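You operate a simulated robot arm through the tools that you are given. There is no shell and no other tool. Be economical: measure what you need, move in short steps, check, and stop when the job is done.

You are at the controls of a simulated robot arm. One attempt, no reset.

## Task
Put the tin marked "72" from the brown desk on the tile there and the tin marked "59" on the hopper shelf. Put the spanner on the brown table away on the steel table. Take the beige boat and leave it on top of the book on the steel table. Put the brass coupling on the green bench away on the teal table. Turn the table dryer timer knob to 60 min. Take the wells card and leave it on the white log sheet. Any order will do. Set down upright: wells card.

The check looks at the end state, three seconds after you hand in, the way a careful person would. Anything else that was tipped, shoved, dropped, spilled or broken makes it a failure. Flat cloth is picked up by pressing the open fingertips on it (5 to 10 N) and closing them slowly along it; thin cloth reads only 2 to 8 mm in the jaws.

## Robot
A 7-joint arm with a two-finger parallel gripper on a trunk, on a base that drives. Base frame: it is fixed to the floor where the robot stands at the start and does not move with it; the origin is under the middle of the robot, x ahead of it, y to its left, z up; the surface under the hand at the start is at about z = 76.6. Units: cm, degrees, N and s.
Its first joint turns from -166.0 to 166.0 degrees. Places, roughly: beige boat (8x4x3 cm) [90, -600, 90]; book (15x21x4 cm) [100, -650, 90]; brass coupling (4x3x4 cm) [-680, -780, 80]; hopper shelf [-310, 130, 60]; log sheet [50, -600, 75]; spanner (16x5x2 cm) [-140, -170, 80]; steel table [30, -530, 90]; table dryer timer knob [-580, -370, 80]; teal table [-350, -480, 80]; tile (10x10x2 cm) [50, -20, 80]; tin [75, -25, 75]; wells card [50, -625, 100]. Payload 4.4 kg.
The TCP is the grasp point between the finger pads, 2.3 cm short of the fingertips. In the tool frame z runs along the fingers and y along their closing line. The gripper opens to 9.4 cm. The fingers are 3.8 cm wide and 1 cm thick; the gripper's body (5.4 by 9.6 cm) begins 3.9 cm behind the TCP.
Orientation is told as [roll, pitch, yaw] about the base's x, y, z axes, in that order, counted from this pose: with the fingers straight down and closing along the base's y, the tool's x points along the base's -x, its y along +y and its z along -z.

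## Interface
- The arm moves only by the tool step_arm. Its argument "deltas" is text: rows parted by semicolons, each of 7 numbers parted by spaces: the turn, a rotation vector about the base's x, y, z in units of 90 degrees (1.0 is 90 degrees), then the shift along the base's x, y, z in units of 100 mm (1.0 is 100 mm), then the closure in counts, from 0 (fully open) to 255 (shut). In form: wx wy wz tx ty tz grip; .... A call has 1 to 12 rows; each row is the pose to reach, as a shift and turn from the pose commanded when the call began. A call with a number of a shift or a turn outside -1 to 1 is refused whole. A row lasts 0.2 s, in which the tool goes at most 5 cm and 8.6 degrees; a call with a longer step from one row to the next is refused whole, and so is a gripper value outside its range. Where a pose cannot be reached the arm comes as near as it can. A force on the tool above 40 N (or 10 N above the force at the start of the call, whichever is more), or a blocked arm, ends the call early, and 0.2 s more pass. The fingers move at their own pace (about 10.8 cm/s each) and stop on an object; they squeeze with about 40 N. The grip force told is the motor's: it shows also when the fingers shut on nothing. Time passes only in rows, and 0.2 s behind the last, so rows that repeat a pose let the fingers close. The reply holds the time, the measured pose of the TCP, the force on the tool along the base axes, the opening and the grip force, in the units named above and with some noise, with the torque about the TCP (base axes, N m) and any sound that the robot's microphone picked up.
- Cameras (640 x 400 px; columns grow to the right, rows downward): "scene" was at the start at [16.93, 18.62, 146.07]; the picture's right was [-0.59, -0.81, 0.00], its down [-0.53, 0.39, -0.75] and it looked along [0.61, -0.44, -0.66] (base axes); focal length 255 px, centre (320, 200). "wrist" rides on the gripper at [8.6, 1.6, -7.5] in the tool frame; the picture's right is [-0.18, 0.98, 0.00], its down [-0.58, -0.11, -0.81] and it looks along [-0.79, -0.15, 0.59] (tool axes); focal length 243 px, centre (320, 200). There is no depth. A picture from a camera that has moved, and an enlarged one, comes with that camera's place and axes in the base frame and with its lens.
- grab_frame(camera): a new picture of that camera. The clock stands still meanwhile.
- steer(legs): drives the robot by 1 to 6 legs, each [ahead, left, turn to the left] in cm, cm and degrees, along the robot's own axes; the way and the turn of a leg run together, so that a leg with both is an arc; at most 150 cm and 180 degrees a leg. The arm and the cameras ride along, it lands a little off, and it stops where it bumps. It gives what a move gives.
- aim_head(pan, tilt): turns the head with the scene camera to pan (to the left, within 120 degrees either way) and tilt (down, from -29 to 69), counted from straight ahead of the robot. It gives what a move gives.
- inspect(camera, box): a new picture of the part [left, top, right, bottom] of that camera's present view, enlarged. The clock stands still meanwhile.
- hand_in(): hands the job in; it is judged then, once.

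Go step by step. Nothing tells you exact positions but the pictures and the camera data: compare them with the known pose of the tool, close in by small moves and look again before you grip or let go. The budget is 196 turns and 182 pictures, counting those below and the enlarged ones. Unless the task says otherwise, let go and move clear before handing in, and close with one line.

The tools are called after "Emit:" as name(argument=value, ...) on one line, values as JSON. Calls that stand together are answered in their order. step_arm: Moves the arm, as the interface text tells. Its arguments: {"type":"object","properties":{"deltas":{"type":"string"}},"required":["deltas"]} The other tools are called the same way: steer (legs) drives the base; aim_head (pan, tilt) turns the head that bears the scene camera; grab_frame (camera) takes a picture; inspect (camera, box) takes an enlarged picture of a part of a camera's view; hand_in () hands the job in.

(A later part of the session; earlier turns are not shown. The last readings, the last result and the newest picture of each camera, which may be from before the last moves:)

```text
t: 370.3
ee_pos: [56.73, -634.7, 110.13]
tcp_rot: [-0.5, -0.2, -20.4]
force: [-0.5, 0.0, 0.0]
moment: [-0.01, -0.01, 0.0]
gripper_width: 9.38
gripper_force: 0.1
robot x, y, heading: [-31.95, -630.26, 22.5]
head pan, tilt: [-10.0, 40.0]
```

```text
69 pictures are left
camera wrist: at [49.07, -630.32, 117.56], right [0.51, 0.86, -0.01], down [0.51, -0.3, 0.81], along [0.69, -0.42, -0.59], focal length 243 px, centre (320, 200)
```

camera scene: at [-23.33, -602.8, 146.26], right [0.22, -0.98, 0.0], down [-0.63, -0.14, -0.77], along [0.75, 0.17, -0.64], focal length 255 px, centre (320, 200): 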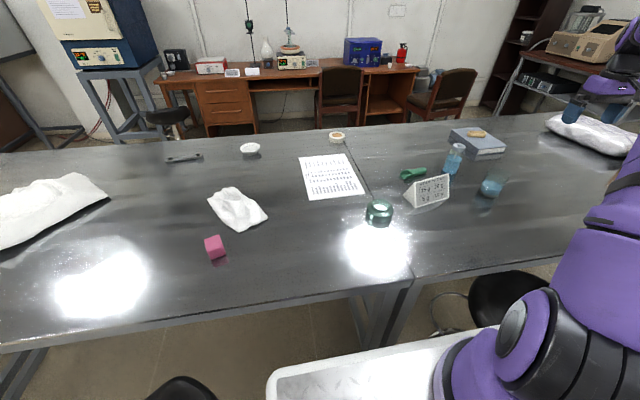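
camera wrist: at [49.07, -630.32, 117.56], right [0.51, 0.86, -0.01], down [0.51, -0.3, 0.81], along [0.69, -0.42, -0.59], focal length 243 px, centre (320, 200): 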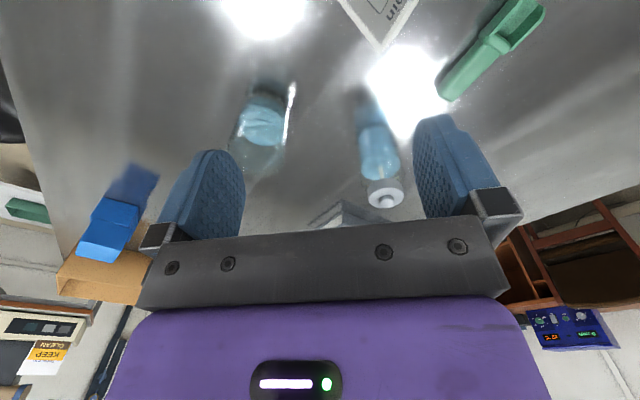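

Emit:
step_arm(deltas="0 0 -0.09 0 0.25 0 0; 0 0 -0.18 0 0.5 0 0; 0 0 -0.27 0 0.75 0 0; 0 0 -0.35 0 0.98 0 0; 0 0 -0.385 0 0.98 0 0; 0 0 -0.385 0 0.98 0 0")

Emit:
grab_frame(camera="wrist")

```text
t: 371.7
ee_pos: [56.64, -625.08, 110.01]
tcp_rot: [-0.5, -0.2, -54.9]
force: [-0.4, -0.2, 0.1]
moment: [0.03, -0.02, 0.0]
gripper_width: 9.4
gripper_force: 0.1
robot x, y, heading: [-31.78, -630.15, 22.7]
head pan, tilt: [-10.0, 40.0]
```

```text
68 pictures are left
camera wrist: at [52.99, -617.04, 117.42], right [0.91, 0.41, -0.01], down [0.25, -0.53, 0.81], along [0.33, -0.74, -0.59], focal length 243 px, centre (320, 200)
```

wrist: 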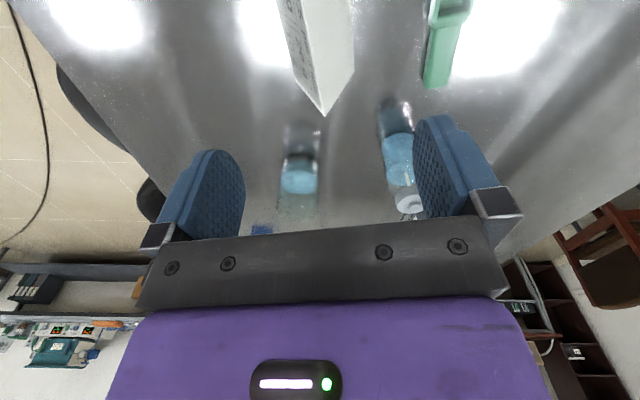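

Aligned; I descend partway with a small correction and look again.

Emit:
step_arm(deltas="0 0 0 -0.05 0 -0.3 0; 0 0 0 -0.08 0.02 -0.6 0; 0 0 0 -0.08 0.02 -0.8 0; 0 0 0 -0.08 0.02 -0.8 0")

Emit:
grab_frame(camera="wrist")

Emit:
inspect(camera="scene", box=[370, 120, 490, 220])

```text
t: 372.7
ee_pos: [55.75, -624.96, 101.94]
tcp_rot: [-0.5, -0.2, -54.9]
force: [0.1, 0.3, -0.1]
moment: [0.0, -0.02, -0.03]
gripper_width: 9.42
gripper_force: 0.2
robot x, y, heading: [-31.66, -630.09, 22.5]
head pan, tilt: [-10.0, 40.0]
```

```text
67 pictures are left
camera wrist: at [52.12, -616.96, 109.32], right [0.91, 0.41, -0.01], down [0.25, -0.53, 0.81], along [0.33, -0.74, -0.59], focal length 243 px, centre (320, 200)
```

wrist: 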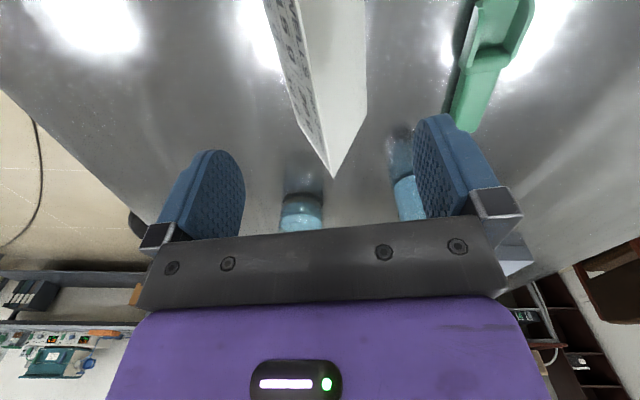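

```text
4.00 times, centred on (430, 170) of scene
camera zoom: at [-23.34, -602.79, 146.26], right [0.22, -0.98, 0.0], down [-0.63, -0.14, -0.77], along [0.75, 0.17, -0.64], focal length 1018 px, centre (-120, 320)
```

zoom: 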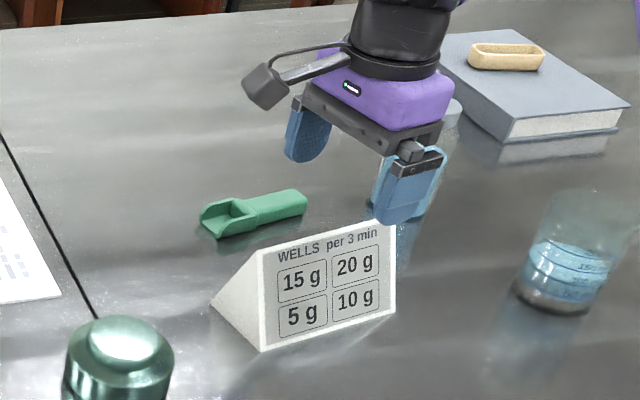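

The ridge is centred between the fingers. I go down to TCP z≈92.6 (palm just above the ridge) and close gently.

Emit:
step_arm(deltas="0 0 -0.01 -0.03 0.01 -0.3 0; 0 0 -0.01 -0.03 0.01 -0.6 0; 0 0 -0.01 -0.03 0.01 -0.8 0; 0 0 -0.01 -0.03 0.01 -0.92 0; 0 0 -0.01 -0.03 0.01 -0.92 0; 0 0 -0.01 -0.03 0.01 -0.92 60; 0 0 -0.01 -0.03 0.01 -0.92 100; 0 0 -0.01 -0.03 0.01 -0.92 150; 0 0 -0.01 -0.03 0.01 -0.92 255; 0 0 -0.01 -0.03 0.01 -0.92 255")

Emit:
grab_frame(camera="wrist")

Emit:
inspect(camera="scene", box=[370, 120, 490, 220])

```text
t: 374.9
ee_pos: [55.22, -624.91, 92.76]
tcp_rot: [-0.5, -0.1, -55.8]
force: [0.5, -0.6, -0.1]
moment: [0.02, 0.06, 0.0]
gripper_width: 4.25
gripper_force: 40.1
robot x, y, heading: [-31.64, -630.23, 22.5]
head pan, tilt: [-10.0, 40.0]
```

```text
65 pictures are left
camera wrist: at [51.85, -616.92, 100.22], right [0.92, 0.4, -0.01], down [0.24, -0.54, 0.81], along [0.32, -0.74, -0.59], focal length 243 px, centre (320, 200)
```

wrist: 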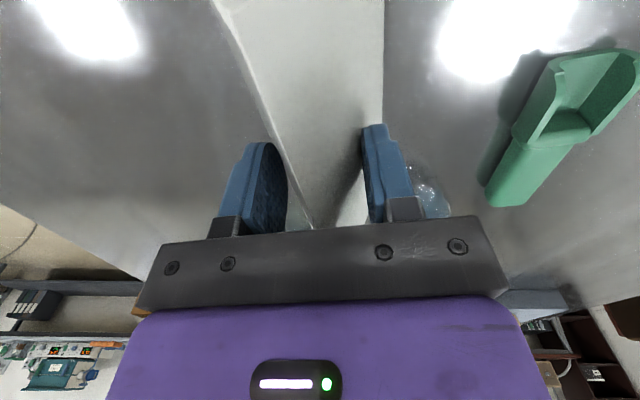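

```text
4.00 times, centred on (430, 170) of scene
camera zoom: at [-23.33, -602.79, 146.26], right [0.22, -0.98, 0.0], down [-0.63, -0.14, -0.77], along [0.75, 0.17, -0.64], focal length 1018 px, centre (-120, 320)
```

zoom: 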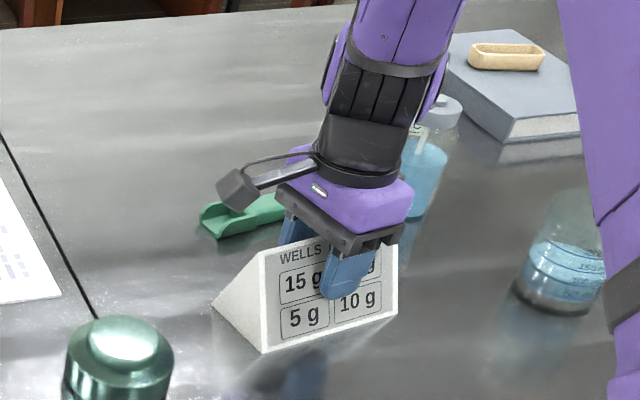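

Gripped. I lift very slowly to see whether it holds.

Emit:
step_arm(deltas="0 0 0 0 0 0 255; 0 0 0 0 0 0.01 255; 0 0 0 0 0 0.03 255; 0 0 0 0 0 0.05 255; 0 0 0 0 0 0.08 255; 0 0 0 0 0 0.11 255; 0 0 0 0 0 0.15 255; 0 0 0 0 0 0.15 255")

Emit:
inspect(camera="scene", box=[370, 120, 490, 220])

```text
t: 376.7
ee_pos: [55.29, -624.66, 94.36]
tcp_rot: [-0.5, -0.3, -55.8]
force: [0.5, -0.1, -0.3]
moment: [0.01, 0.0, 0.01]
gripper_width: 4.22
gripper_force: 40.0
robot x, y, heading: [-31.85, -630.33, 22.5]
head pan, tilt: [-10.0, 40.0]
```

```text
4.00 times, centred on (430, 170) of scene
camera zoom: at [-23.33, -602.79, 146.26], right [0.22, -0.98, 0.0], down [-0.63, -0.14, -0.77], along [0.75, 0.17, -0.64], focal length 1018 px, centre (-120, 320)
```

zoom: 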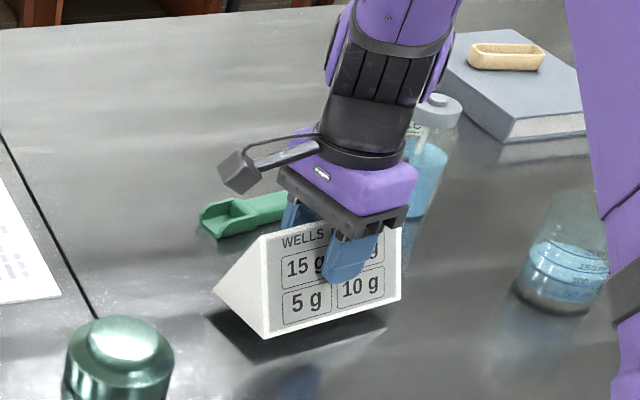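

It holds level. I lift 9 cm and carry it slowly to the sheet (card centre aimed at ≈[60.5, -588]).

Emit:
step_arm(deltas="0 0 0 0 0 0.04 255; 0 0 0 0 0 0.1 255; 0 0 0 0 0 0.18 255; 0 0 0 0 0 0.26 255; 0 0 0 0 0 0.34 255; 0 0 0 0 0 0.42 255; 0 0 0 0 0 0.5 255; 0 0 0 0 0 0.58 255; 0 0 0 0 0 0.66 255; 0 0 0 0 0 0.74 255; 0 0 0 0 0 0.8 255; 0 0 0 0 0 0.84 255")

Emit:
step_arm(deltas="0 0 0 0 0.03 0 255; 0 0 0 0.01 0.08 0 255; 0 0 0 0.03 0.16 0 255; 0 0 0 0.04 0.24 0 255; 0 0 0 0.06 0.32 0 255; 0 0 0 0.07 0.4 0 255; 0 0 0 0.09 0.48 0 255; 0 0 0 0.1 0.56 0 255; 0 0 0 0.12 0.64 0 255; 0 0 0 0.13 0.72 0 255; 0 0 0 0.15 0.8 0 255; 0 0 0 0.16 0.87 0 255")

Emit:
step_arm(deltas="0 0 0 0.01 0.06 0 255; 0 0 0 0.02 0.12 0 255; 0 0 0 0.03 0.18 0 255; 0 0 0 0.04 0.25 0 255; 0 0 0 0.06 0.32 0 255; 0 0 0 0.07 0.4 0 255; 0 0 0 0.09 0.48 0 255; 0 0 0 0.1 0.56 0 255; 0 0 0 0.12 0.64 0 255; 0 0 0 0.13 0.72 0 255; 0 0 0 0.15 0.8 0 255; 0 0 0 0.16 0.87 0 255")

Emit:
step_arm(deltas="0 0 0 0.01 0.06 0 255; 0 0 0 0.02 0.12 0 255; 0 0 0 0.03 0.18 0 255; 0 0 0 0.04 0.25 0 255; 0 0 0 0.06 0.32 0 255; 0 0 0 0.07 0.4 0 255; 0 0 0 0.09 0.48 0 255; 0 0 0 0.1 0.56 0 255; 0 0 0 0.12 0.64 0 255; 0 0 0 0.13 0.72 0 255; 0 0 0 0.15 0.8 0 255; 0 0 0 0.16 0.87 0 255")

Emit:
step_arm(deltas="0 0 0 0.01 0.06 0 255; 0 0 0 0.02 0.12 0 255; 0 0 0 0.03 0.18 0 255; 0 0 0 0.04 0.25 0 255; 0 0 0 0.06 0.32 0 255; 0 0 0 0.07 0.4 0 255; 0 0 0 0.09 0.48 0 255; 0 0 0 0.1 0.56 0 255; 0 0 0 0.12 0.64 0 255; 0 0 0 0.13 0.72 0 255; 0 0 0 0.15 0.8 0 255; 0 0 0 0.16 0.87 0 255")

Emit:
inspect(camera="scene", box=[270, 100, 430, 220])

Emit:
grab_frame(camera="wrist")

```text
t: 379.3
ee_pos: [55.43, -624.79, 102.69]
tcp_rot: [-0.6, -0.2, -55.9]
force: [-0.1, 0.3, -0.1]
moment: [0.01, -0.01, 0.03]
gripper_width: 4.15
gripper_force: 39.8
robot x, y, heading: [-31.84, -630.46, 22.7]
head pan, tilt: [-10.0, 40.0]
```

```text
t: 381.9
ee_pos: [57.03, -615.95, 102.64]
tcp_rot: [-0.5, -0.3, -55.9]
force: [-0.7, -0.2, -0.6]
moment: [0.04, 0.0, 0.03]
gripper_width: 4.1
gripper_force: 40.2
robot x, y, heading: [-31.71, -630.17, 22.9]
head pan, tilt: [-10.0, 40.0]
```

```text
t: 384.5
ee_pos: [58.61, -607.38, 102.76]
tcp_rot: [-0.5, -0.2, -55.7]
force: [-0.2, 0.7, -0.7]
moment: [0.02, -0.02, 0.02]
gripper_width: 4.06
gripper_force: 39.8
robot x, y, heading: [-31.9, -630.54, 22.8]
head pan, tilt: [-10.0, 40.0]
```

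```text
t: 387.1
ee_pos: [60.21, -598.65, 102.78]
tcp_rot: [-0.4, -0.2, -55.7]
force: [0.1, -0.5, -0.2]
moment: [-0.01, 0.0, -0.03]
gripper_width: 3.98
gripper_force: 40.3
robot x, y, heading: [-32.09, -630.39, 22.7]
head pan, tilt: [-10.0, 40.0]
```

```text
t: 389.7
ee_pos: [61.91, -590.04, 102.89]
tcp_rot: [-0.4, -0.2, -55.9]
force: [0.3, 0.4, -0.5]
moment: [-0.01, 0.03, 0.02]
gripper_width: 3.94
gripper_force: 39.6
robot x, y, heading: [-31.99, -630.07, 22.5]
head pan, tilt: [-10.0, 40.0]
```

```text
3.33 times, centred on (350, 160) of scene
camera zoom: at [-23.33, -602.8, 146.26], right [0.22, -0.98, 0.0], down [-0.63, -0.14, -0.77], along [0.75, 0.17, -0.64], focal length 849 px, centre (220, 333)
```

zoom: 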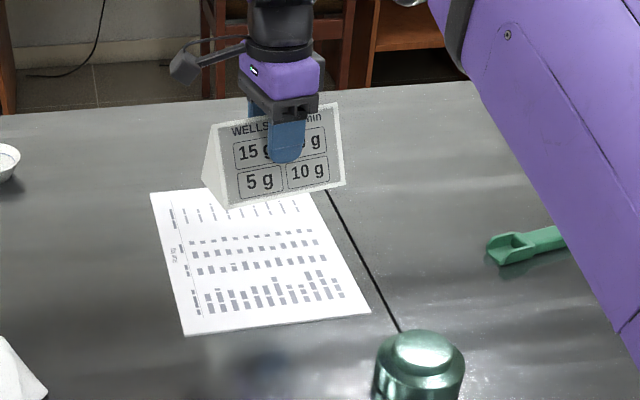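

```text
61 pictures are left
camera wrist: at [58.34, -582.0, 110.29], right [0.92, 0.4, -0.01], down [0.24, -0.54, 0.81], along [0.32, -0.74, -0.59], focal length 243 px, centre (320, 200)
```

wrist: 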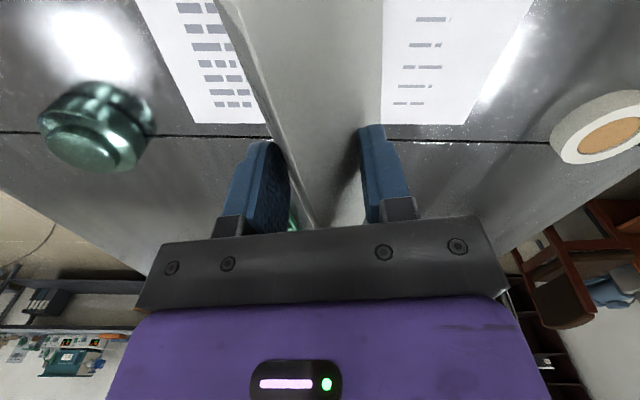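

The grip is creeping slightly, so I set it down now: shift 1.5 cm north for margin and lower to the sheet.

Emit:
step_arm(deltas="0 0 0 -0.02 0.05 -0.06 255; 0 0 0 -0.04 0.1 -0.15 255; 0 0 0 -0.06 0.14 -0.25 255; 0 0 0 -0.06 0.14 -0.36 255; 0 0 0 -0.06 0.14 -0.48 255; 0 0 0 -0.06 0.14 -0.6 255; 0 0 0 -0.06 0.14 -0.7 255; 0 0 0 -0.06 0.14 -0.78 255; 0 0 0 -0.06 0.14 -0.84 255; 0 0 0 -0.06 0.14 -0.88 255")

Emit:
inspect(camera="scene", box=[280, 120, 400, 210])

```text
t: 391.9
ee_pos: [61.31, -588.76, 94.1]
tcp_rot: [-0.6, -0.2, -55.8]
force: [0.3, -0.2, -0.7]
moment: [0.03, 0.0, 0.0]
gripper_width: 3.88
gripper_force: 39.8
robot x, y, heading: [-31.94, -630.39, 22.7]
head pan, tilt: [-10.0, 40.0]
```

```text
4.44 times, centred on (340, 165) of scene
camera zoom: at [-23.33, -602.79, 146.26], right [0.22, -0.98, 0.0], down [-0.63, -0.14, -0.77], along [0.75, 0.17, -0.64], focal length 1132 px, centre (231, 356)
```

zoom: 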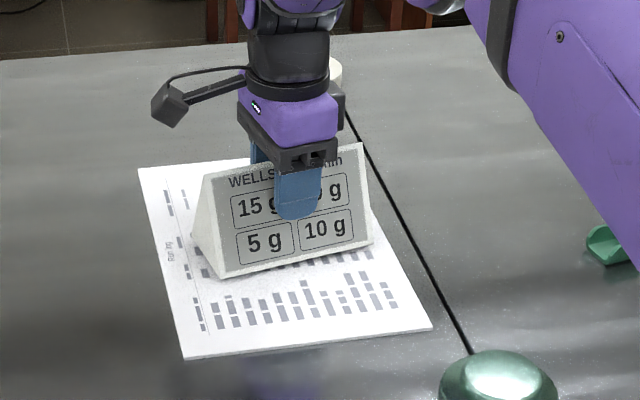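

Emit:
step_arm(deltas="0 0 0 -0.03 0.06 -0.02 255; 0 0 0 -0.04 0.1 -0.03 255; 0 0 0 -0.04 0.1 -0.05 255; 0 0 0 -0.04 0.1 -0.07 255; 0 0 0 -0.04 0.1 -0.08 255; 0 0 0 -0.04 0.1 -0.09 255")

Emit:
inspect(camera="scene", box=[280, 120, 400, 210])

```text
t: 393.3
ee_pos: [60.79, -587.5, 93.39]
tcp_rot: [-0.1, -0.3, -55.8]
force: [1.0, 1.2, 40.6]
moment: [0.09, 0.28, 0.0]
gripper_width: 3.85
gripper_force: 40.0
robot x, y, heading: [-31.73, -630.53, 22.7]
head pan, tilt: [-10.0, 40.0]
```

```text
4.44 times, centred on (340, 165) of scene
camera zoom: at [-23.5, -602.86, 146.29], right [0.22, -0.98, 0.0], down [-0.63, -0.14, -0.77], along [0.75, 0.17, -0.64], focal length 1132 px, centre (231, 356)
```

zoom: 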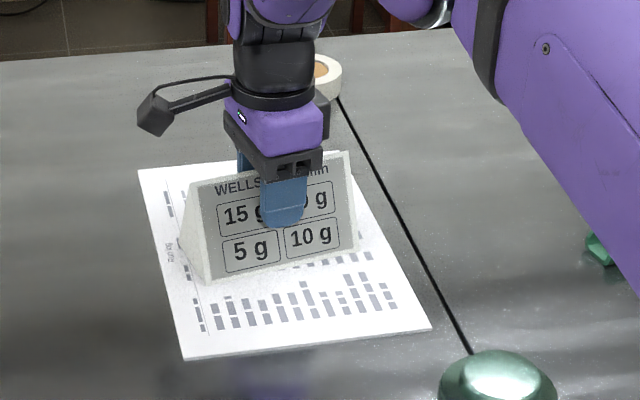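

Contact made; the card stands on the sheet. I ease off, open and rise.

Emit:
step_arm(deltas="0 0 0 0 0 0.03 255; 0 0 0 0 0 0.03 200; 0 0 0 0 0 0.03 160; 0 0 0 0 0 0.03 100; 0 0 0 0 0 0.03 40; 0 0 0 0 0 0.03 0; 0 0 0 0 0 0.03 0; 0 0 0 0 0 0.2 0; 0 0 0 0 0 0.5 0; 0 0 0 0 0 0.9 0; 0 0 0 0 0 1 0; 0 0 0 0 0 1 0")

Emit:
step_arm(deltas="0 0 0 -0.2 -0.1 0.3 0; 0 0 0 -0.4 -0.2 0.6 0; 0 0 0 -0.6 -0.3 0.9 0; 0 0 0 -0.6 -0.3 1 0")

Emit:
inspect(camera="scene", box=[260, 100, 500, 220])

```text
t: 395.9
ee_pos: [60.65, -587.6, 103.19]
tcp_rot: [-0.5, -0.2, -55.8]
force: [0.5, -0.3, 0.0]
moment: [-0.02, 0.0, -0.01]
gripper_width: 9.4
gripper_force: 0.0
robot x, y, heading: [-31.95, -630.63, 22.6]
head pan, tilt: [-10.0, 40.0]
```

```text
t: 396.9
ee_pos: [54.84, -590.53, 113.05]
tcp_rot: [-0.5, -0.3, -55.8]
force: [0.6, 0.5, -0.2]
moment: [-0.02, 0.0, 0.0]
gripper_width: 9.42
gripper_force: 0.0
robot x, y, heading: [-31.94, -630.2, 22.6]
head pan, tilt: [-10.0, 40.0]
```

```text
2.67 times, centred on (380, 160) of scene
camera zoom: at [-23.31, -602.78, 146.26], right [0.22, -0.98, 0.0], down [-0.63, -0.14, -0.77], along [0.75, 0.17, -0.64], focal length 679 px, centre (160, 307)
```

zoom: 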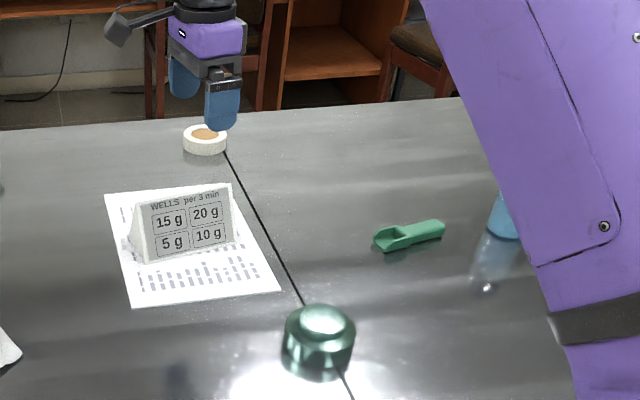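

The card stands upright on the sheet. Next the brass coupling on the green bench, far to the west. I draw the arm in and back out between the stools, then look around westward.

Emit:
step_arm(deltas="0 0 0 -0.3 -0.15 0.2 0; 0 0 0 -0.6 -0.3 0.4 0; 0 0 0 -0.9 -0.4 0.6 0")

Emit:
step_arm(deltas="0 0 0 -0.3 -0.15 0 0; 0 0 0 -0.6 -0.3 0 0; 0 0 0 -0.9 -0.4 0 0; 0 0 0 -0.9 -0.4 0 0")

Emit:
steer(legs=[[-70, 0, 0], [0, 0, 160]])

Emit:
aim_head(pan=0, tilt=15)

Emit:
grab_frame(camera="scene")

Emit:
aim_head(pan=-60, tilt=15)

Emit:
grab_frame(camera="scene")

```text
t: 397.7
ee_pos: [45.61, -594.6, 119.07]
tcp_rot: [-0.6, -0.3, -55.8]
force: [0.8, 0.5, -0.3]
moment: [-0.02, 0.05, 0.01]
gripper_width: 9.39
gripper_force: 0.0
robot x, y, heading: [-32.05, -630.41, 22.4]
head pan, tilt: [-10.0, 40.0]
```

```text
t: 398.7
ee_pos: [36.74, -598.6, 118.91]
tcp_rot: [-0.5, -0.3, -55.9]
force: [-0.4, 0.0, 0.4]
moment: [0.02, -0.01, -0.01]
gripper_width: 9.39
gripper_force: 0.1
robot x, y, heading: [-31.72, -630.45, 22.5]
head pan, tilt: [-10.0, 40.0]
```

```text
t: 409.1
ee_pos: [-171.83, -665.66, 118.98]
tcp_rot: [-0.4, -0.2, 105.1]
force: [0.7, 0.3, -0.1]
moment: [-0.05, -0.01, 0.02]
gripper_width: 9.4
gripper_force: 0.2
robot x, y, heading: [-96.45, -657.96, -176.6]
head pan, tilt: [-10.0, 40.0]
```

```text
t: 410.0
ee_pos: [-171.76, -665.73, 119.03]
tcp_rot: [-0.4, -0.3, 105.2]
force: [-0.1, 0.0, 0.4]
moment: [-0.02, -0.02, 0.03]
gripper_width: 9.38
gripper_force: 0.0
robot x, y, heading: [-96.14, -657.82, -176.4]
head pan, tilt: [0.0, 15.0]
```

```text
57 pictures are left
camera scene: at [-114.21, -682.67, 150.21], right [-0.06, 1.0, 0.0], down [0.26, 0.02, -0.97], along [-0.96, -0.06, -0.26], focal length 255 px, centre (320, 200)
```

scene: 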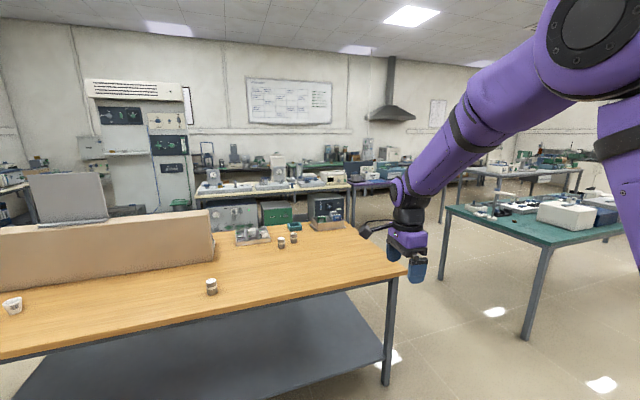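

```text
t: 411.3
ee_pos: [-171.72, -665.73, 119.06]
tcp_rot: [-0.4, -0.2, 105.1]
force: [-1.0, 0.3, 0.3]
moment: [0.03, 0.0, -0.03]
gripper_width: 9.41
gripper_force: 0.0
robot x, y, heading: [-96.35, -658.15, -176.2]
head pan, tilt: [-60.0, 15.0]
```

```text
56 pictures are left
camera scene: at [-110.07, -674.31, 150.22], right [0.83, 0.55, 0.0], down [0.14, -0.22, -0.97], along [-0.54, 0.8, -0.26], focal length 255 px, centre (320, 200)
```

scene: 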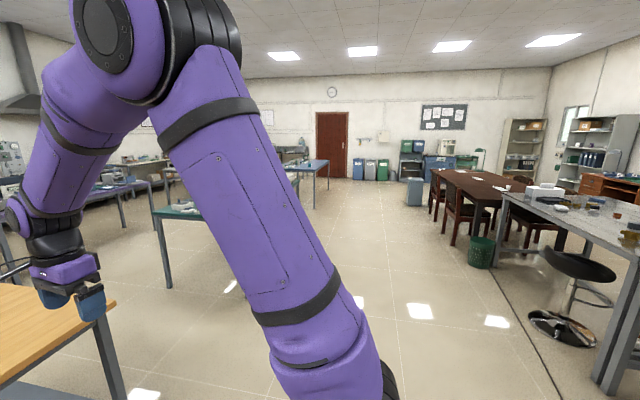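

Emit:
aim_head(pan=5, tilt=15)

Emit:
inspect(camera="scene", box=[200, 110, 440, 260])

```text
t: 412.6
ee_pos: [-171.79, -665.63, 119.05]
tcp_rot: [-0.4, -0.2, 105.1]
force: [0.4, 0.9, -0.2]
moment: [0.0, 0.0, -0.01]
gripper_width: 9.42
gripper_force: 0.1
robot x, y, heading: [-96.66, -658.01, -176.4]
head pan, tilt: [5.0, 15.0]
```

```text
2.67 times, centred on (320, 185) of scene
camera zoom: at [-114.12, -683.48, 150.22], right [-0.15, 0.99, 0.0], down [0.26, 0.04, -0.97], along [-0.96, -0.14, -0.26], focal length 679 px, centre (320, 240)
```

zoom: 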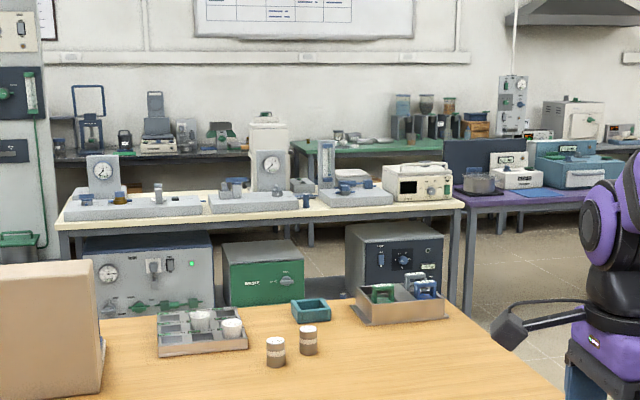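

I now map it: the green bench is along the far west wall, behind a row of cream and purple benches; teal table is at about [-350, -480]. I drive north along the free corridor and look west for a passage (and the dryer).

Emit:
steer(legs=[[0, 0, -71], [0, 34, 0], [130, 0, 1], [130, 0, 1], [130, 0, 1]])

Emit:
aim_head(pan=85, tilt=18)

Emit:
grab_frame(camera="scene")

```text
t: 436.3
ee_pos: [-321.05, -246.95, 119.01]
tcp_rot: [-0.5, -0.2, 36.8]
force: [0.4, 0.6, 0.4]
moment: [0.01, -0.02, 0.02]
gripper_width: 9.38
gripper_force: 0.2
robot x, y, heading: [-285.93, -313.71, 115.1]
head pan, tilt: [5.0, 15.0]
```

```text
t: 437.9
ee_pos: [-320.92, -247.04, 119.06]
tcp_rot: [-0.5, -0.2, 36.7]
force: [-0.5, -1.3, 0.2]
moment: [-0.04, 0.0, 0.01]
gripper_width: 9.4
gripper_force: 0.1
robot x, y, heading: [-286.31, -314.52, 115.2]
head pan, tilt: [85.0, 18.0]
```

```text
54 pictures are left
camera scene: at [-320.24, -318.22, 149.73], right [-0.35, 0.94, 0.0], down [0.29, 0.11, -0.95], along [-0.89, -0.33, -0.31], focal length 255 px, centre (320, 200)
```

scene: 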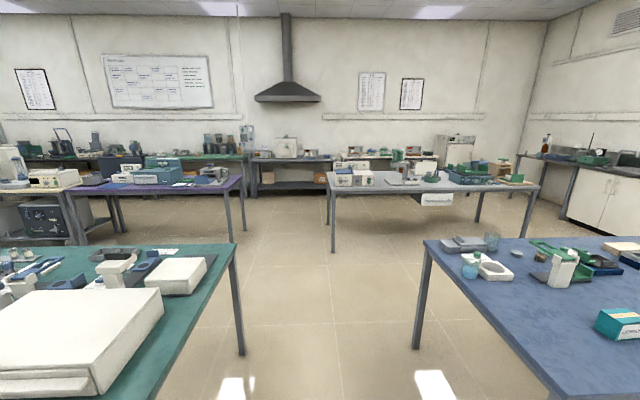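

Emit:
inspect(camera="scene", box=[320, 140, 480, 220])

Emit:
inspect(camera="scene", box=[20, 110, 260, 250])

```text
4.00 times, centred on (400, 180) of scene
camera zoom: at [-320.24, -318.22, 149.73], right [-0.35, 0.94, 0.0], down [0.29, 0.11, -0.95], along [-0.89, -0.33, -0.31], focal length 1018 px, centre (0, 280)
```

zoom: 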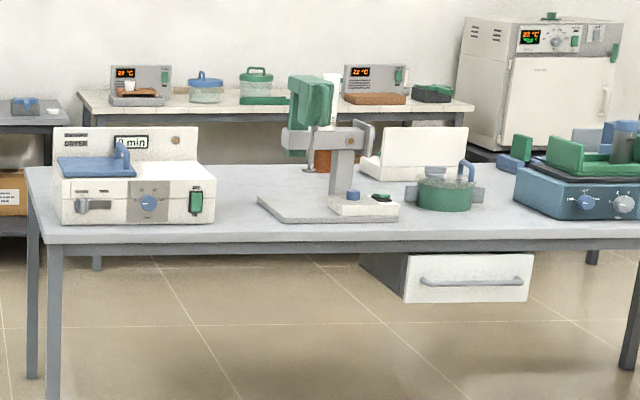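

```text
2.67 times, centred on (140, 180) of scene
camera zoom: at [-320.24, -318.22, 149.73], right [-0.35, 0.94, 0.0], down [0.29, 0.11, -0.95], along [-0.89, -0.33, -0.31], focal length 679 px, centre (800, 253)
```

zoom: 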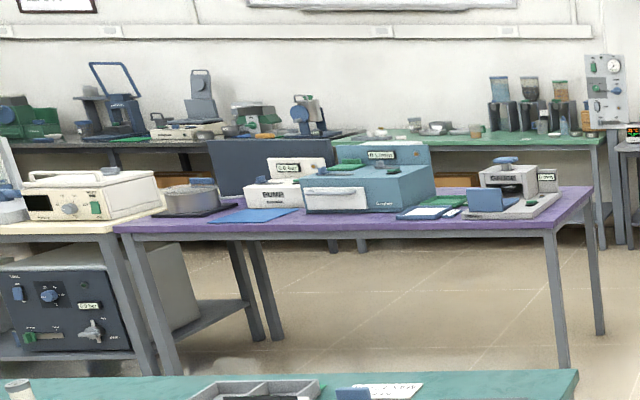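

The dryer (knob facing east, display in min) sits on the grey table's south end; the green bench is behind the purple table. Aisles are about 105 cm wide. I drive west through them in stages.

Emit:
steer(legs=[[0, 0, 87.3], [0, -15, 0], [110, 0, 0.5], [109, 0, 0.5]])

Emit:
aim_head(pan=0, tilt=35)

Emit:
grab_frame(camera="scene")

```text
t: 453.3
ee_pos: [-562.09, -413.89, 118.95]
tcp_rot: [-0.6, -0.1, 123.7]
force: [0.2, 0.3, -0.5]
moment: [0.02, -0.04, 0.0]
gripper_width: 9.4
gripper_force: 0.0
robot x, y, heading: [-493.51, -383.09, -157.8]
head pan, tilt: [85.0, 18.0]
```

```text
t: 454.9
ee_pos: [-561.99, -413.92, 119.03]
tcp_rot: [-0.5, -0.2, 123.8]
force: [0.3, 0.9, -0.7]
moment: [-0.03, -0.04, 0.01]
gripper_width: 9.39
gripper_force: 0.0
robot x, y, heading: [-493.3, -382.73, -157.8]
head pan, tilt: [0.0, 35.0]
```

```text
51 pictures are left
camera scene: at [-501.6, -411.61, 147.02], right [-0.38, 0.93, 0.0], down [0.53, 0.22, -0.82], along [-0.76, -0.31, -0.57], focal length 255 px, centre (320, 200)
```

scene: 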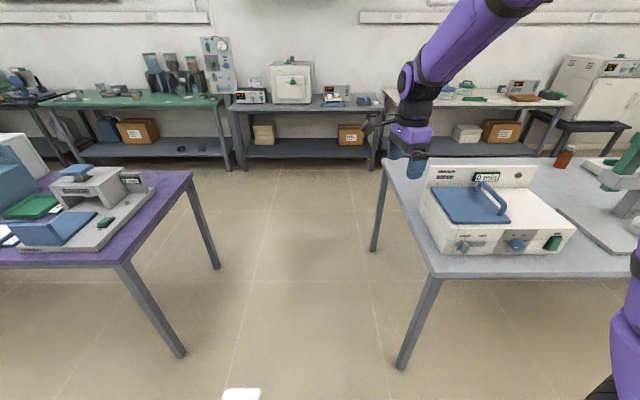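

I'm right in front of the dryer; I'll do the knob now. Zooming on its panel.

Emit:
inspect(camera="scene", box=[430, 155, 580, 265])

Emit:
inspect(camera="scene", box=[490, 225, 540, 265])

```text
3.64 times, centred on (505, 210) of scene
camera zoom: at [-501.6, -411.61, 147.02], right [-0.38, 0.93, 0.0], down [0.53, 0.22, -0.82], along [-0.76, -0.31, -0.57], focal length 926 px, centre (-353, 164)
```

zoom: 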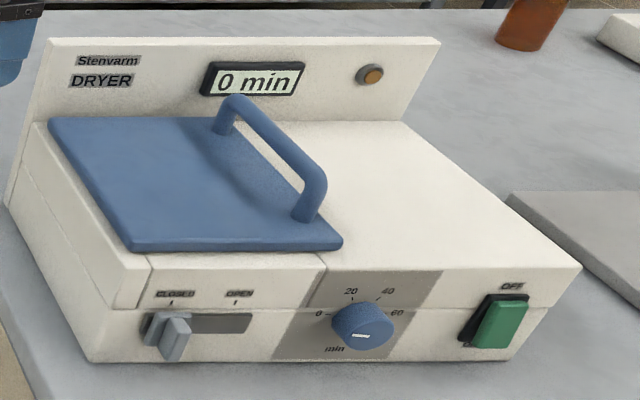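

```text
10.00 times, centred on (515, 245) of scene
camera zoom: at [-501.6, -411.61, 147.02], right [-0.38, 0.93, 0.0], down [0.53, 0.22, -0.82], along [-0.76, -0.31, -0.57], focal length 2546 px, centre (-1630, -250)
```

zoom: 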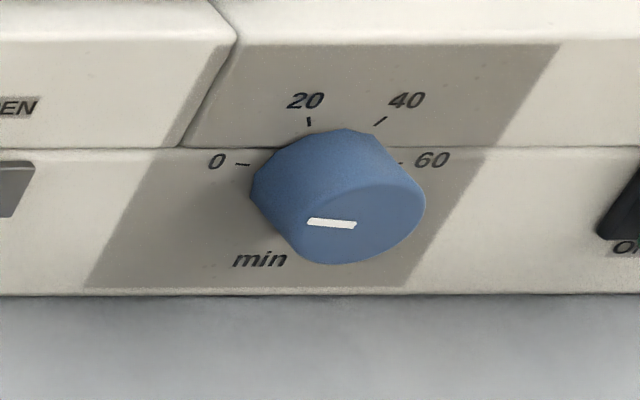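

The dial runs 0 (left) to 60 (right): the knob must turn 180° clockwise. Knob ≈[-582, -373, 86], table top ≈79.5. I reposition the base in line with it, then bring the hand in front and tilt the tool horizontal, camera to the left.

Emit:
steer(legs=[[-7, 0, 0], [0, -27, 0]])

Emit:
step_arm(deltas="0 0 -0.04 0.2 0.35 -0.1 0; 0 0 -0.08 0.4 0.7 -0.3 0; 0 0 -0.12 0.5 0.9 -0.5 0")

Emit:
step_arm(deltas="0 0 0 0.2 0.35 -0.1 0; 0 0 0 0.4 0.7 -0.3 0; 0 0 0 0.5 0.9 -0.4 0; 0 0 0 0.5 0.9 -0.4 0")

Emit:
grab_frame(camera="scene")

```text
t: 457.4
ee_pos: [-565.67, -386.1, 118.99]
tcp_rot: [-0.6, -0.2, 123.9]
force: [0.2, -0.2, -0.5]
moment: [0.02, -0.03, 0.03]
gripper_width: 9.41
gripper_force: 0.0
robot x, y, heading: [-496.99, -354.67, -157.4]
head pan, tilt: [0.0, 35.0]
```

```text
t: 458.2
ee_pos: [-560.64, -377.21, 113.97]
tcp_rot: [-0.5, -0.3, 113.0]
force: [0.0, -0.5, 0.3]
moment: [0.04, -0.04, -0.02]
gripper_width: 9.42
gripper_force: 0.0
robot x, y, heading: [-497.27, -354.83, -157.6]
head pan, tilt: [0.0, 35.0]
```

```text
t: 459.2
ee_pos: [-555.68, -368.04, 109.8]
tcp_rot: [-0.5, -0.3, 113.1]
force: [-0.6, 0.6, 0.3]
moment: [0.01, -0.02, -0.02]
gripper_width: 9.4
gripper_force: 0.0
robot x, y, heading: [-496.65, -355.03, -157.8]
head pan, tilt: [0.0, 35.0]
```

```text
48 pictures are left
camera scene: at [-505.21, -383.59, 147.02], right [-0.38, 0.92, 0.0], down [0.53, 0.22, -0.82], along [-0.76, -0.31, -0.57], focal length 255 px, centre (320, 200)
```

scene: 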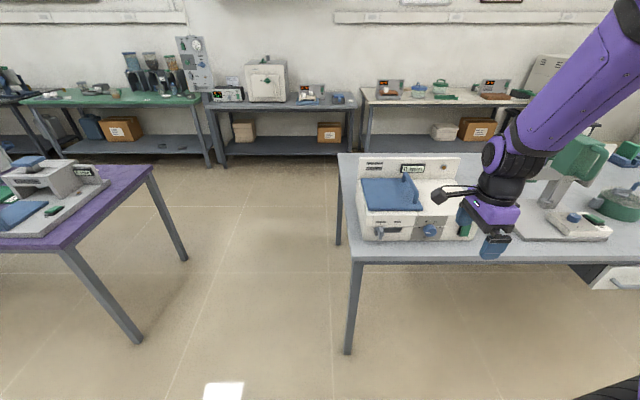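

Now I tilt the tool to horizontal, pointing west, in place.

Emit:
step_arm(deltas="-0.034 0.083 0 0 0 0 0; -0.069 0.166 0 0 0 0 0; -0.103 0.249 0 0 0 0 0; -0.138 0.333 0 0 0 0 0; -0.172 0.416 0 0 0 0 0; -0.207 0.499 0 0 0 0 0; -0.241 0.582 0 0 0 0 0; -0.276 0.665 0 0 0 0 0; -0.31 0.748 0 0 0 0 0; -0.345 0.832 0 0 0 0 0; -0.383 0.924 0 0 0 0 0; -0.383 0.924 0 0 0 0 0")

Emit:
grab_frame(camera="wrist")

Emit:
grab_frame(camera="scene")

```text
refused: row 11 steps farther than a row can; nothing moved
```

```text
47 pictures are left
camera wrist: at [-553.87, -376.72, 117.37], right [-0.98, -0.22, -0.01], down [-0.13, 0.57, 0.81], along [-0.17, 0.79, -0.59], focal length 243 px, centre (320, 200)
```

wrist: 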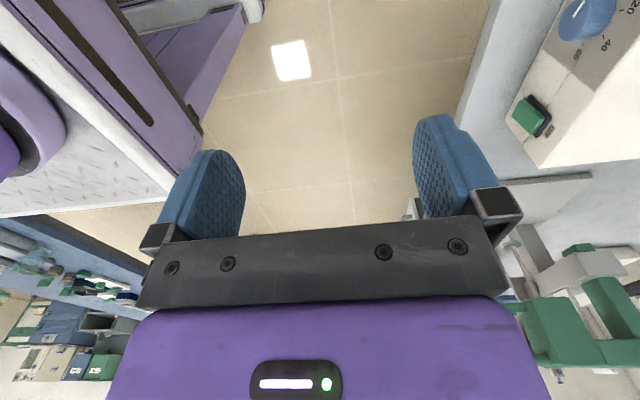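

```text
46 pictures are left
camera scene: at [-505.21, -383.59, 147.02], right [-0.38, 0.92, 0.0], down [0.53, 0.22, -0.82], along [-0.76, -0.31, -0.57], focal length 255 px, centre (320, 200)
```

scene: 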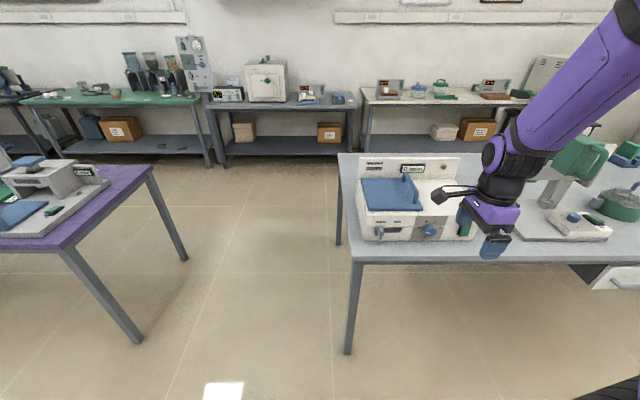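

Emit:
step_arm(deltas="-0.032 0.077 0 0 0 0 0; -0.064 0.154 0 0 0 0 0; -0.096 0.231 0 0 0 0 0; -0.128 0.308 0 0 0 0 0; -0.16 0.385 0 0 0 0 0; -0.192 0.462 0 0 0 0 0; -0.223 0.539 0 0 0 0 0; -0.255 0.616 0 0 0 0 0; -0.287 0.693 0 0 0 0 0; -0.319 0.77 0 0 0 0 0; -0.351 0.847 0 0 0 0 0; -0.383 0.924 0 0 0 0 0")

Emit:
grab_frame(camera="wrist")

Emit:
grab_frame(camera="scene")

```text
t: 461.9
ee_pos: [-568.74, -369.46, 104.89]
tcp_rot: [89.7, -0.6, 112.3]
force: [1.2, -1.1, 0.5]
moment: [0.02, -0.1, -0.08]
gripper_width: 9.43
gripper_force: 0.1
out of reach, approached as far as the arm can: row 3, 4, 5, 6, 7, 8, 9, 10, 11, 12
robot x, y, heading: [-496.84, -355.1, -157.7]
head pan, tilt: [0.0, 35.0]
```

```text
45 pictures are left
camera wrist: at [-558.52, -374.62, 106.52], right [-0.07, 0.16, 0.98], down [0.53, 0.85, -0.1], along [-0.85, 0.51, -0.14], focal length 243 px, centre (320, 200)
```

wrist: 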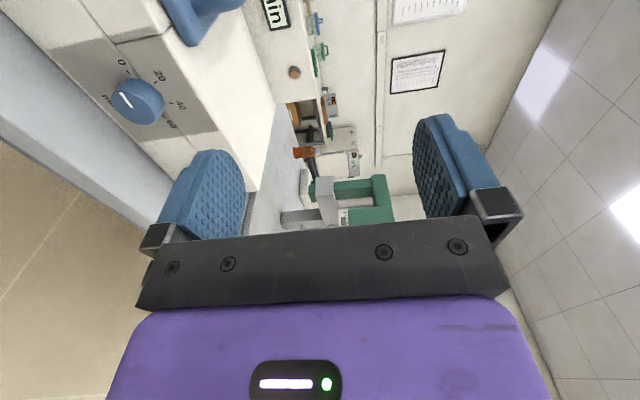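

```text
44 pictures are left
camera scene: at [-505.08, -383.64, 147.01], right [-0.38, 0.92, 0.0], down [0.53, 0.22, -0.82], along [-0.76, -0.31, -0.57], focal length 255 px, centre (320, 200)
```

scene: 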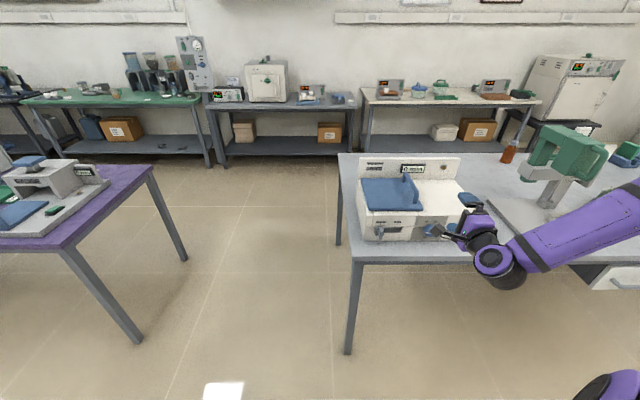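

The tool is horizontal. From the wrist view the knob's front is at [-583.3, -373.4, 85.9], matching. I lower to its height and narrow the fingers.

Emit:
step_arm(deltas="0 0 0 -0.05 0.03 -0.25 40; 0 0 0 -0.1 0.06 -0.5 79; 0 0 0 -0.15 0.1 -0.75 79; 0 0 0 -0.19 0.13 -0.95 79")

Emit:
step_arm(deltas="0 0 0 0 0 -0.25 79; 0 0 0 0 0 -0.5 79; 0 0 0 0 0 -0.75 79; 0 0 0 0 0 -0.95 79; 0 0 0 0 0 -0.95 79")

Emit:
grab_frame(camera="wrist")

```text
t: 462.9
ee_pos: [-570.89, -368.28, 95.72]
tcp_rot: [89.4, -0.7, 112.3]
force: [0.8, 0.1, -0.8]
moment: [-0.02, 0.01, 0.01]
gripper_width: 6.48
gripper_force: 0.0
robot x, y, heading: [-496.93, -354.93, -158.0]
head pan, tilt: [0.0, 35.0]
```

```text
t: 464.1
ee_pos: [-570.88, -368.52, 86.03]
tcp_rot: [89.5, -0.5, 112.3]
force: [-0.4, -0.8, -0.4]
moment: [0.03, -0.01, 0.02]
gripper_width: 6.52
gripper_force: 0.0
robot x, y, heading: [-496.97, -354.5, -157.5]
head pan, tilt: [0.0, 35.0]
```

```text
43 pictures are left
camera wrist: at [-560.77, -373.78, 87.75], right [-0.07, 0.16, 0.98], down [0.53, 0.84, -0.1], along [-0.85, 0.51, -0.15], focal length 243 px, centre (320, 200)
```

wrist: 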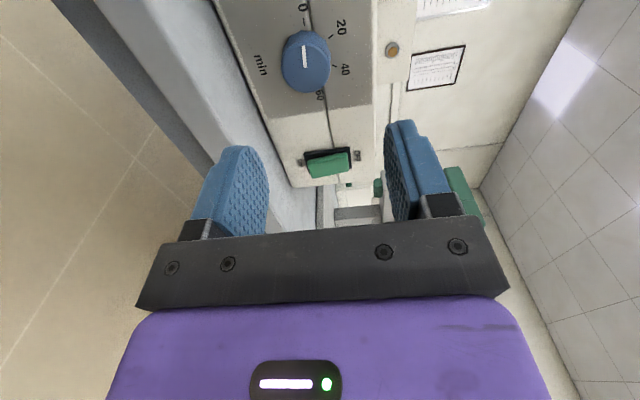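

Lined up; the knob sits about 1.2 cm lower than the tool axis. I advance 9 cm with that correction and check.

Emit:
step_arm(deltas="0 0 0 -0.2 -0.08 -0.05 79; 0 0 0 -0.4 -0.16 -0.1 79; 0 0 0 -0.6 -0.25 -0.11 79; 0 0 0 -0.83 -0.35 -0.11 79; 0 0 0 -0.83 -0.35 -0.11 79")

Emit:
grab_frame(camera="wrist")

Emit:
inspect(camera="scene", box=[380, 160, 520, 280])

```text
t: 465.2
ee_pos: [-579.2, -372.01, 84.95]
tcp_rot: [89.5, -0.5, 112.3]
force: [-0.5, -0.3, -0.1]
moment: [0.0, -0.02, 0.03]
gripper_width: 6.51
gripper_force: 0.0
robot x, y, heading: [-496.65, -355.0, -157.5]
head pan, tilt: [0.0, 35.0]
```

```text
42 pictures are left
camera wrist: at [-569.08, -377.37, 86.62], right [-0.07, 0.16, 0.98], down [0.53, 0.84, -0.1], along [-0.85, 0.51, -0.15], focal length 243 px, centre (320, 200)
```

wrist: 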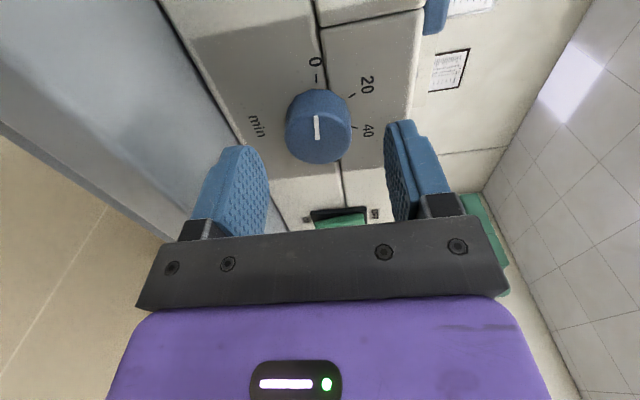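

```text
3.33 times, centred on (450, 220) of scene
camera zoom: at [-505.21, -383.58, 147.02], right [-0.38, 0.92, 0.0], down [0.53, 0.22, -0.82], along [-0.76, -0.31, -0.57], focal length 849 px, centre (-113, 133)
```

zoom: 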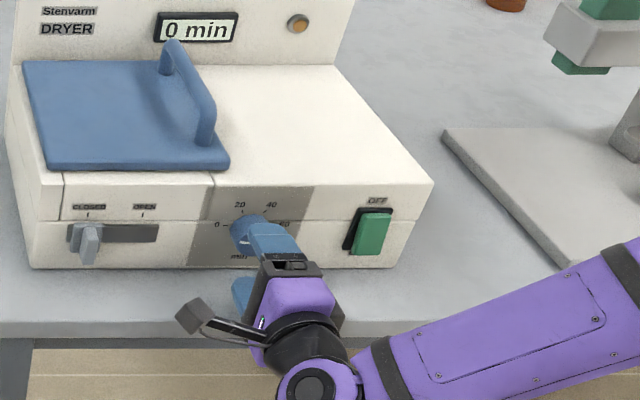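

The knob is centred between the fingers. I advance 3 cm, close, and check.

Emit:
step_arm(deltas="0 0 0 -0.1 -0.04 0 79; 0 0 0 -0.2 -0.08 0 79; 0 0 0 -0.28 -0.12 0 79; 0 0 0 -0.28 -0.12 0 79; 0 0 0 -0.28 -0.12 0 130; 0 0 0 -0.28 -0.12 0 180; 0 0 0 -0.28 -0.12 0 255; 0 0 0 -0.28 -0.12 0 255")

Emit:
grab_frame(camera="wrist")

```text
t: 466.8
ee_pos: [-582.05, -373.18, 84.54]
tcp_rot: [88.8, -0.5, 112.3]
force: [-15.9, -7.6, -16.8]
moment: [-0.17, -0.18, 0.38]
gripper_width: 4.2
gripper_force: 40.4
robot x, y, heading: [-496.53, -354.71, -157.8]
head pan, tilt: [0.0, 35.0]
stopped in row 7: the force on the tool passed its limit at 50 N (the readings are from after the stop); the commanded pose is now the measured one
```

```text
40 pictures are left
camera wrist: at [-571.84, -378.56, 86.37], right [-0.09, 0.16, 0.98], down [0.53, 0.85, -0.09], along [-0.85, 0.51, -0.15], focal length 243 px, centre (320, 200)
```

wrist: 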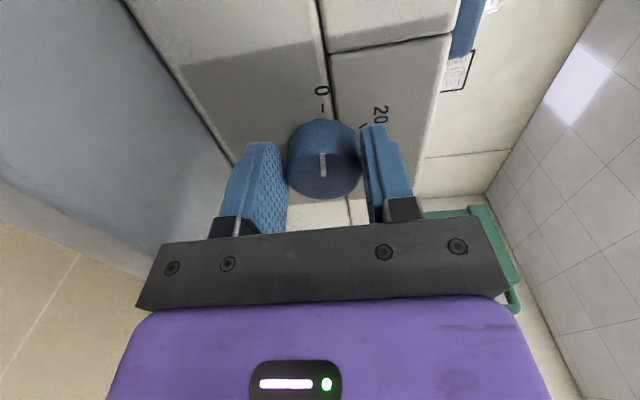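

Gripped on the knob. I turn it clockwise 60°.

Emit:
step_arm(deltas="-0.051 -0.021 0 0 0 0.01 255; -0.103 -0.043 0 0 0 0.02 255; -0.154 -0.064 0 0 0 0.02 255; -0.205 -0.085 0 0 0 0.02 255; -0.257 -0.106 0 0 0 0.02 255; -0.308 -0.128 0 0 0 0.02 255; -0.359 -0.149 0 0 0 0.02 255; -0.411 -0.17 0 0 0 0.02 255; -0.462 -0.192 0 0 0 0.02 255; -0.513 -0.213 0 0 0 0.02 255; -0.565 -0.234 0 0 0 0.02 255; -0.616 -0.255 0 0 0 0.02 255")

Emit:
inspect(camera="scene", box=[380, 160, 520, 280])

```text
t: 468.5
ee_pos: [-582.05, -373.04, 85.4]
tcp_rot: [89.5, 36.6, 112.3]
force: [5.7, 5.4, 4.1]
moment: [-0.17, 0.54, -0.06]
gripper_width: 4.2
gripper_force: 45.2
robot x, y, heading: [-497.18, -354.97, -157.6]
head pan, tilt: [0.0, 35.0]
stopped in row 8: the force on the tool passed its limit at 42 N (the readings are from after the stop); the commanded pose is now the measured one
```

```text
3.33 times, centred on (450, 220) of scene
camera zoom: at [-505.18, -383.53, 147.03], right [-0.38, 0.93, 0.0], down [0.53, 0.22, -0.82], along [-0.76, -0.31, -0.57], focal length 849 px, centre (-113, 133)
```

zoom: 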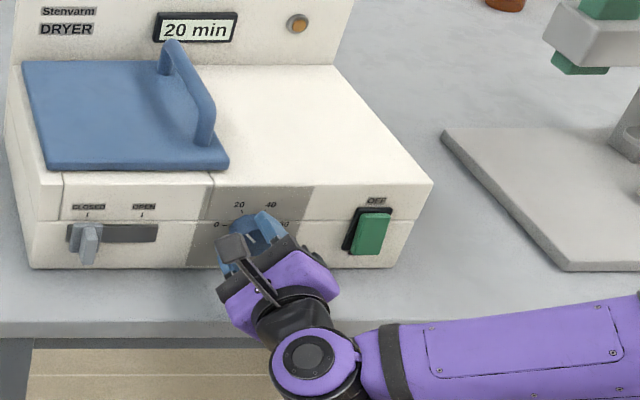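

It works: the display reads 20 min. I keep turning.

Emit:
step_arm(deltas="-0.051 -0.021 0 0 0 0 255; -0.103 -0.043 0 0 0 0 255; -0.154 -0.064 0 0 0 0 255; -0.205 -0.085 0 0 0 0 255; -0.257 -0.106 0 0 0 0 255; -0.308 -0.128 0 0 0 0 255; -0.359 -0.149 0 0 0 0 255")

Emit:
step_arm(deltas="-0.051 -0.021 0 0 0 0 255; -0.103 -0.043 0 0 0 0 255; -0.154 -0.064 0 0 0 0 255; -0.205 -0.085 0 0 0 0 255; -0.257 -0.106 0 0 0 0 255; -0.308 -0.128 0 0 0 0 255; -0.359 -0.149 0 0 0 0 255")

Emit:
inspect(camera="scene", box=[380, 160, 520, 280])

```text
t: 469.4
ee_pos: [-582.24, -372.91, 85.48]
tcp_rot: [89.9, 54.2, 112.4]
force: [13.2, 7.9, 8.4]
moment: [-0.12, 0.57, -0.5]
gripper_width: 4.17
gripper_force: 44.7
robot x, y, heading: [-496.59, -354.7, -157.6]
head pan, tilt: [0.0, 35.0]
stopped in row 4: the force on the tool passed its limit at 41 N (the readings are from after the stop); the commanded pose is now the measured one
```

```text
t: 470.1
ee_pos: [-582.2, -372.63, 85.64]
tcp_rot: [90.0, 65.1, 112.5]
force: [17.1, 10.0, 11.0]
moment: [0.1, -0.09, -0.21]
gripper_width: 4.15
gripper_force: 44.8
robot x, y, heading: [-496.91, -355.14, -157.1]
head pan, tilt: [0.0, 35.0]
stopped in row 3: the force on the tool passed its limit at 42 N (the readings are from after the stop); the commanded pose is now the measured one
```

```text
3.33 times, centred on (450, 220) of scene
camera zoom: at [-505.1, -383.45, 147.04], right [-0.38, 0.93, 0.0], down [0.53, 0.22, -0.82], along [-0.76, -0.31, -0.57], focal length 849 px, centre (-113, 133)
```

zoom: 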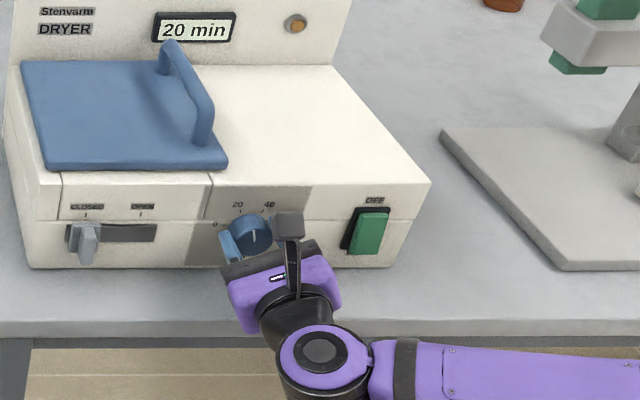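

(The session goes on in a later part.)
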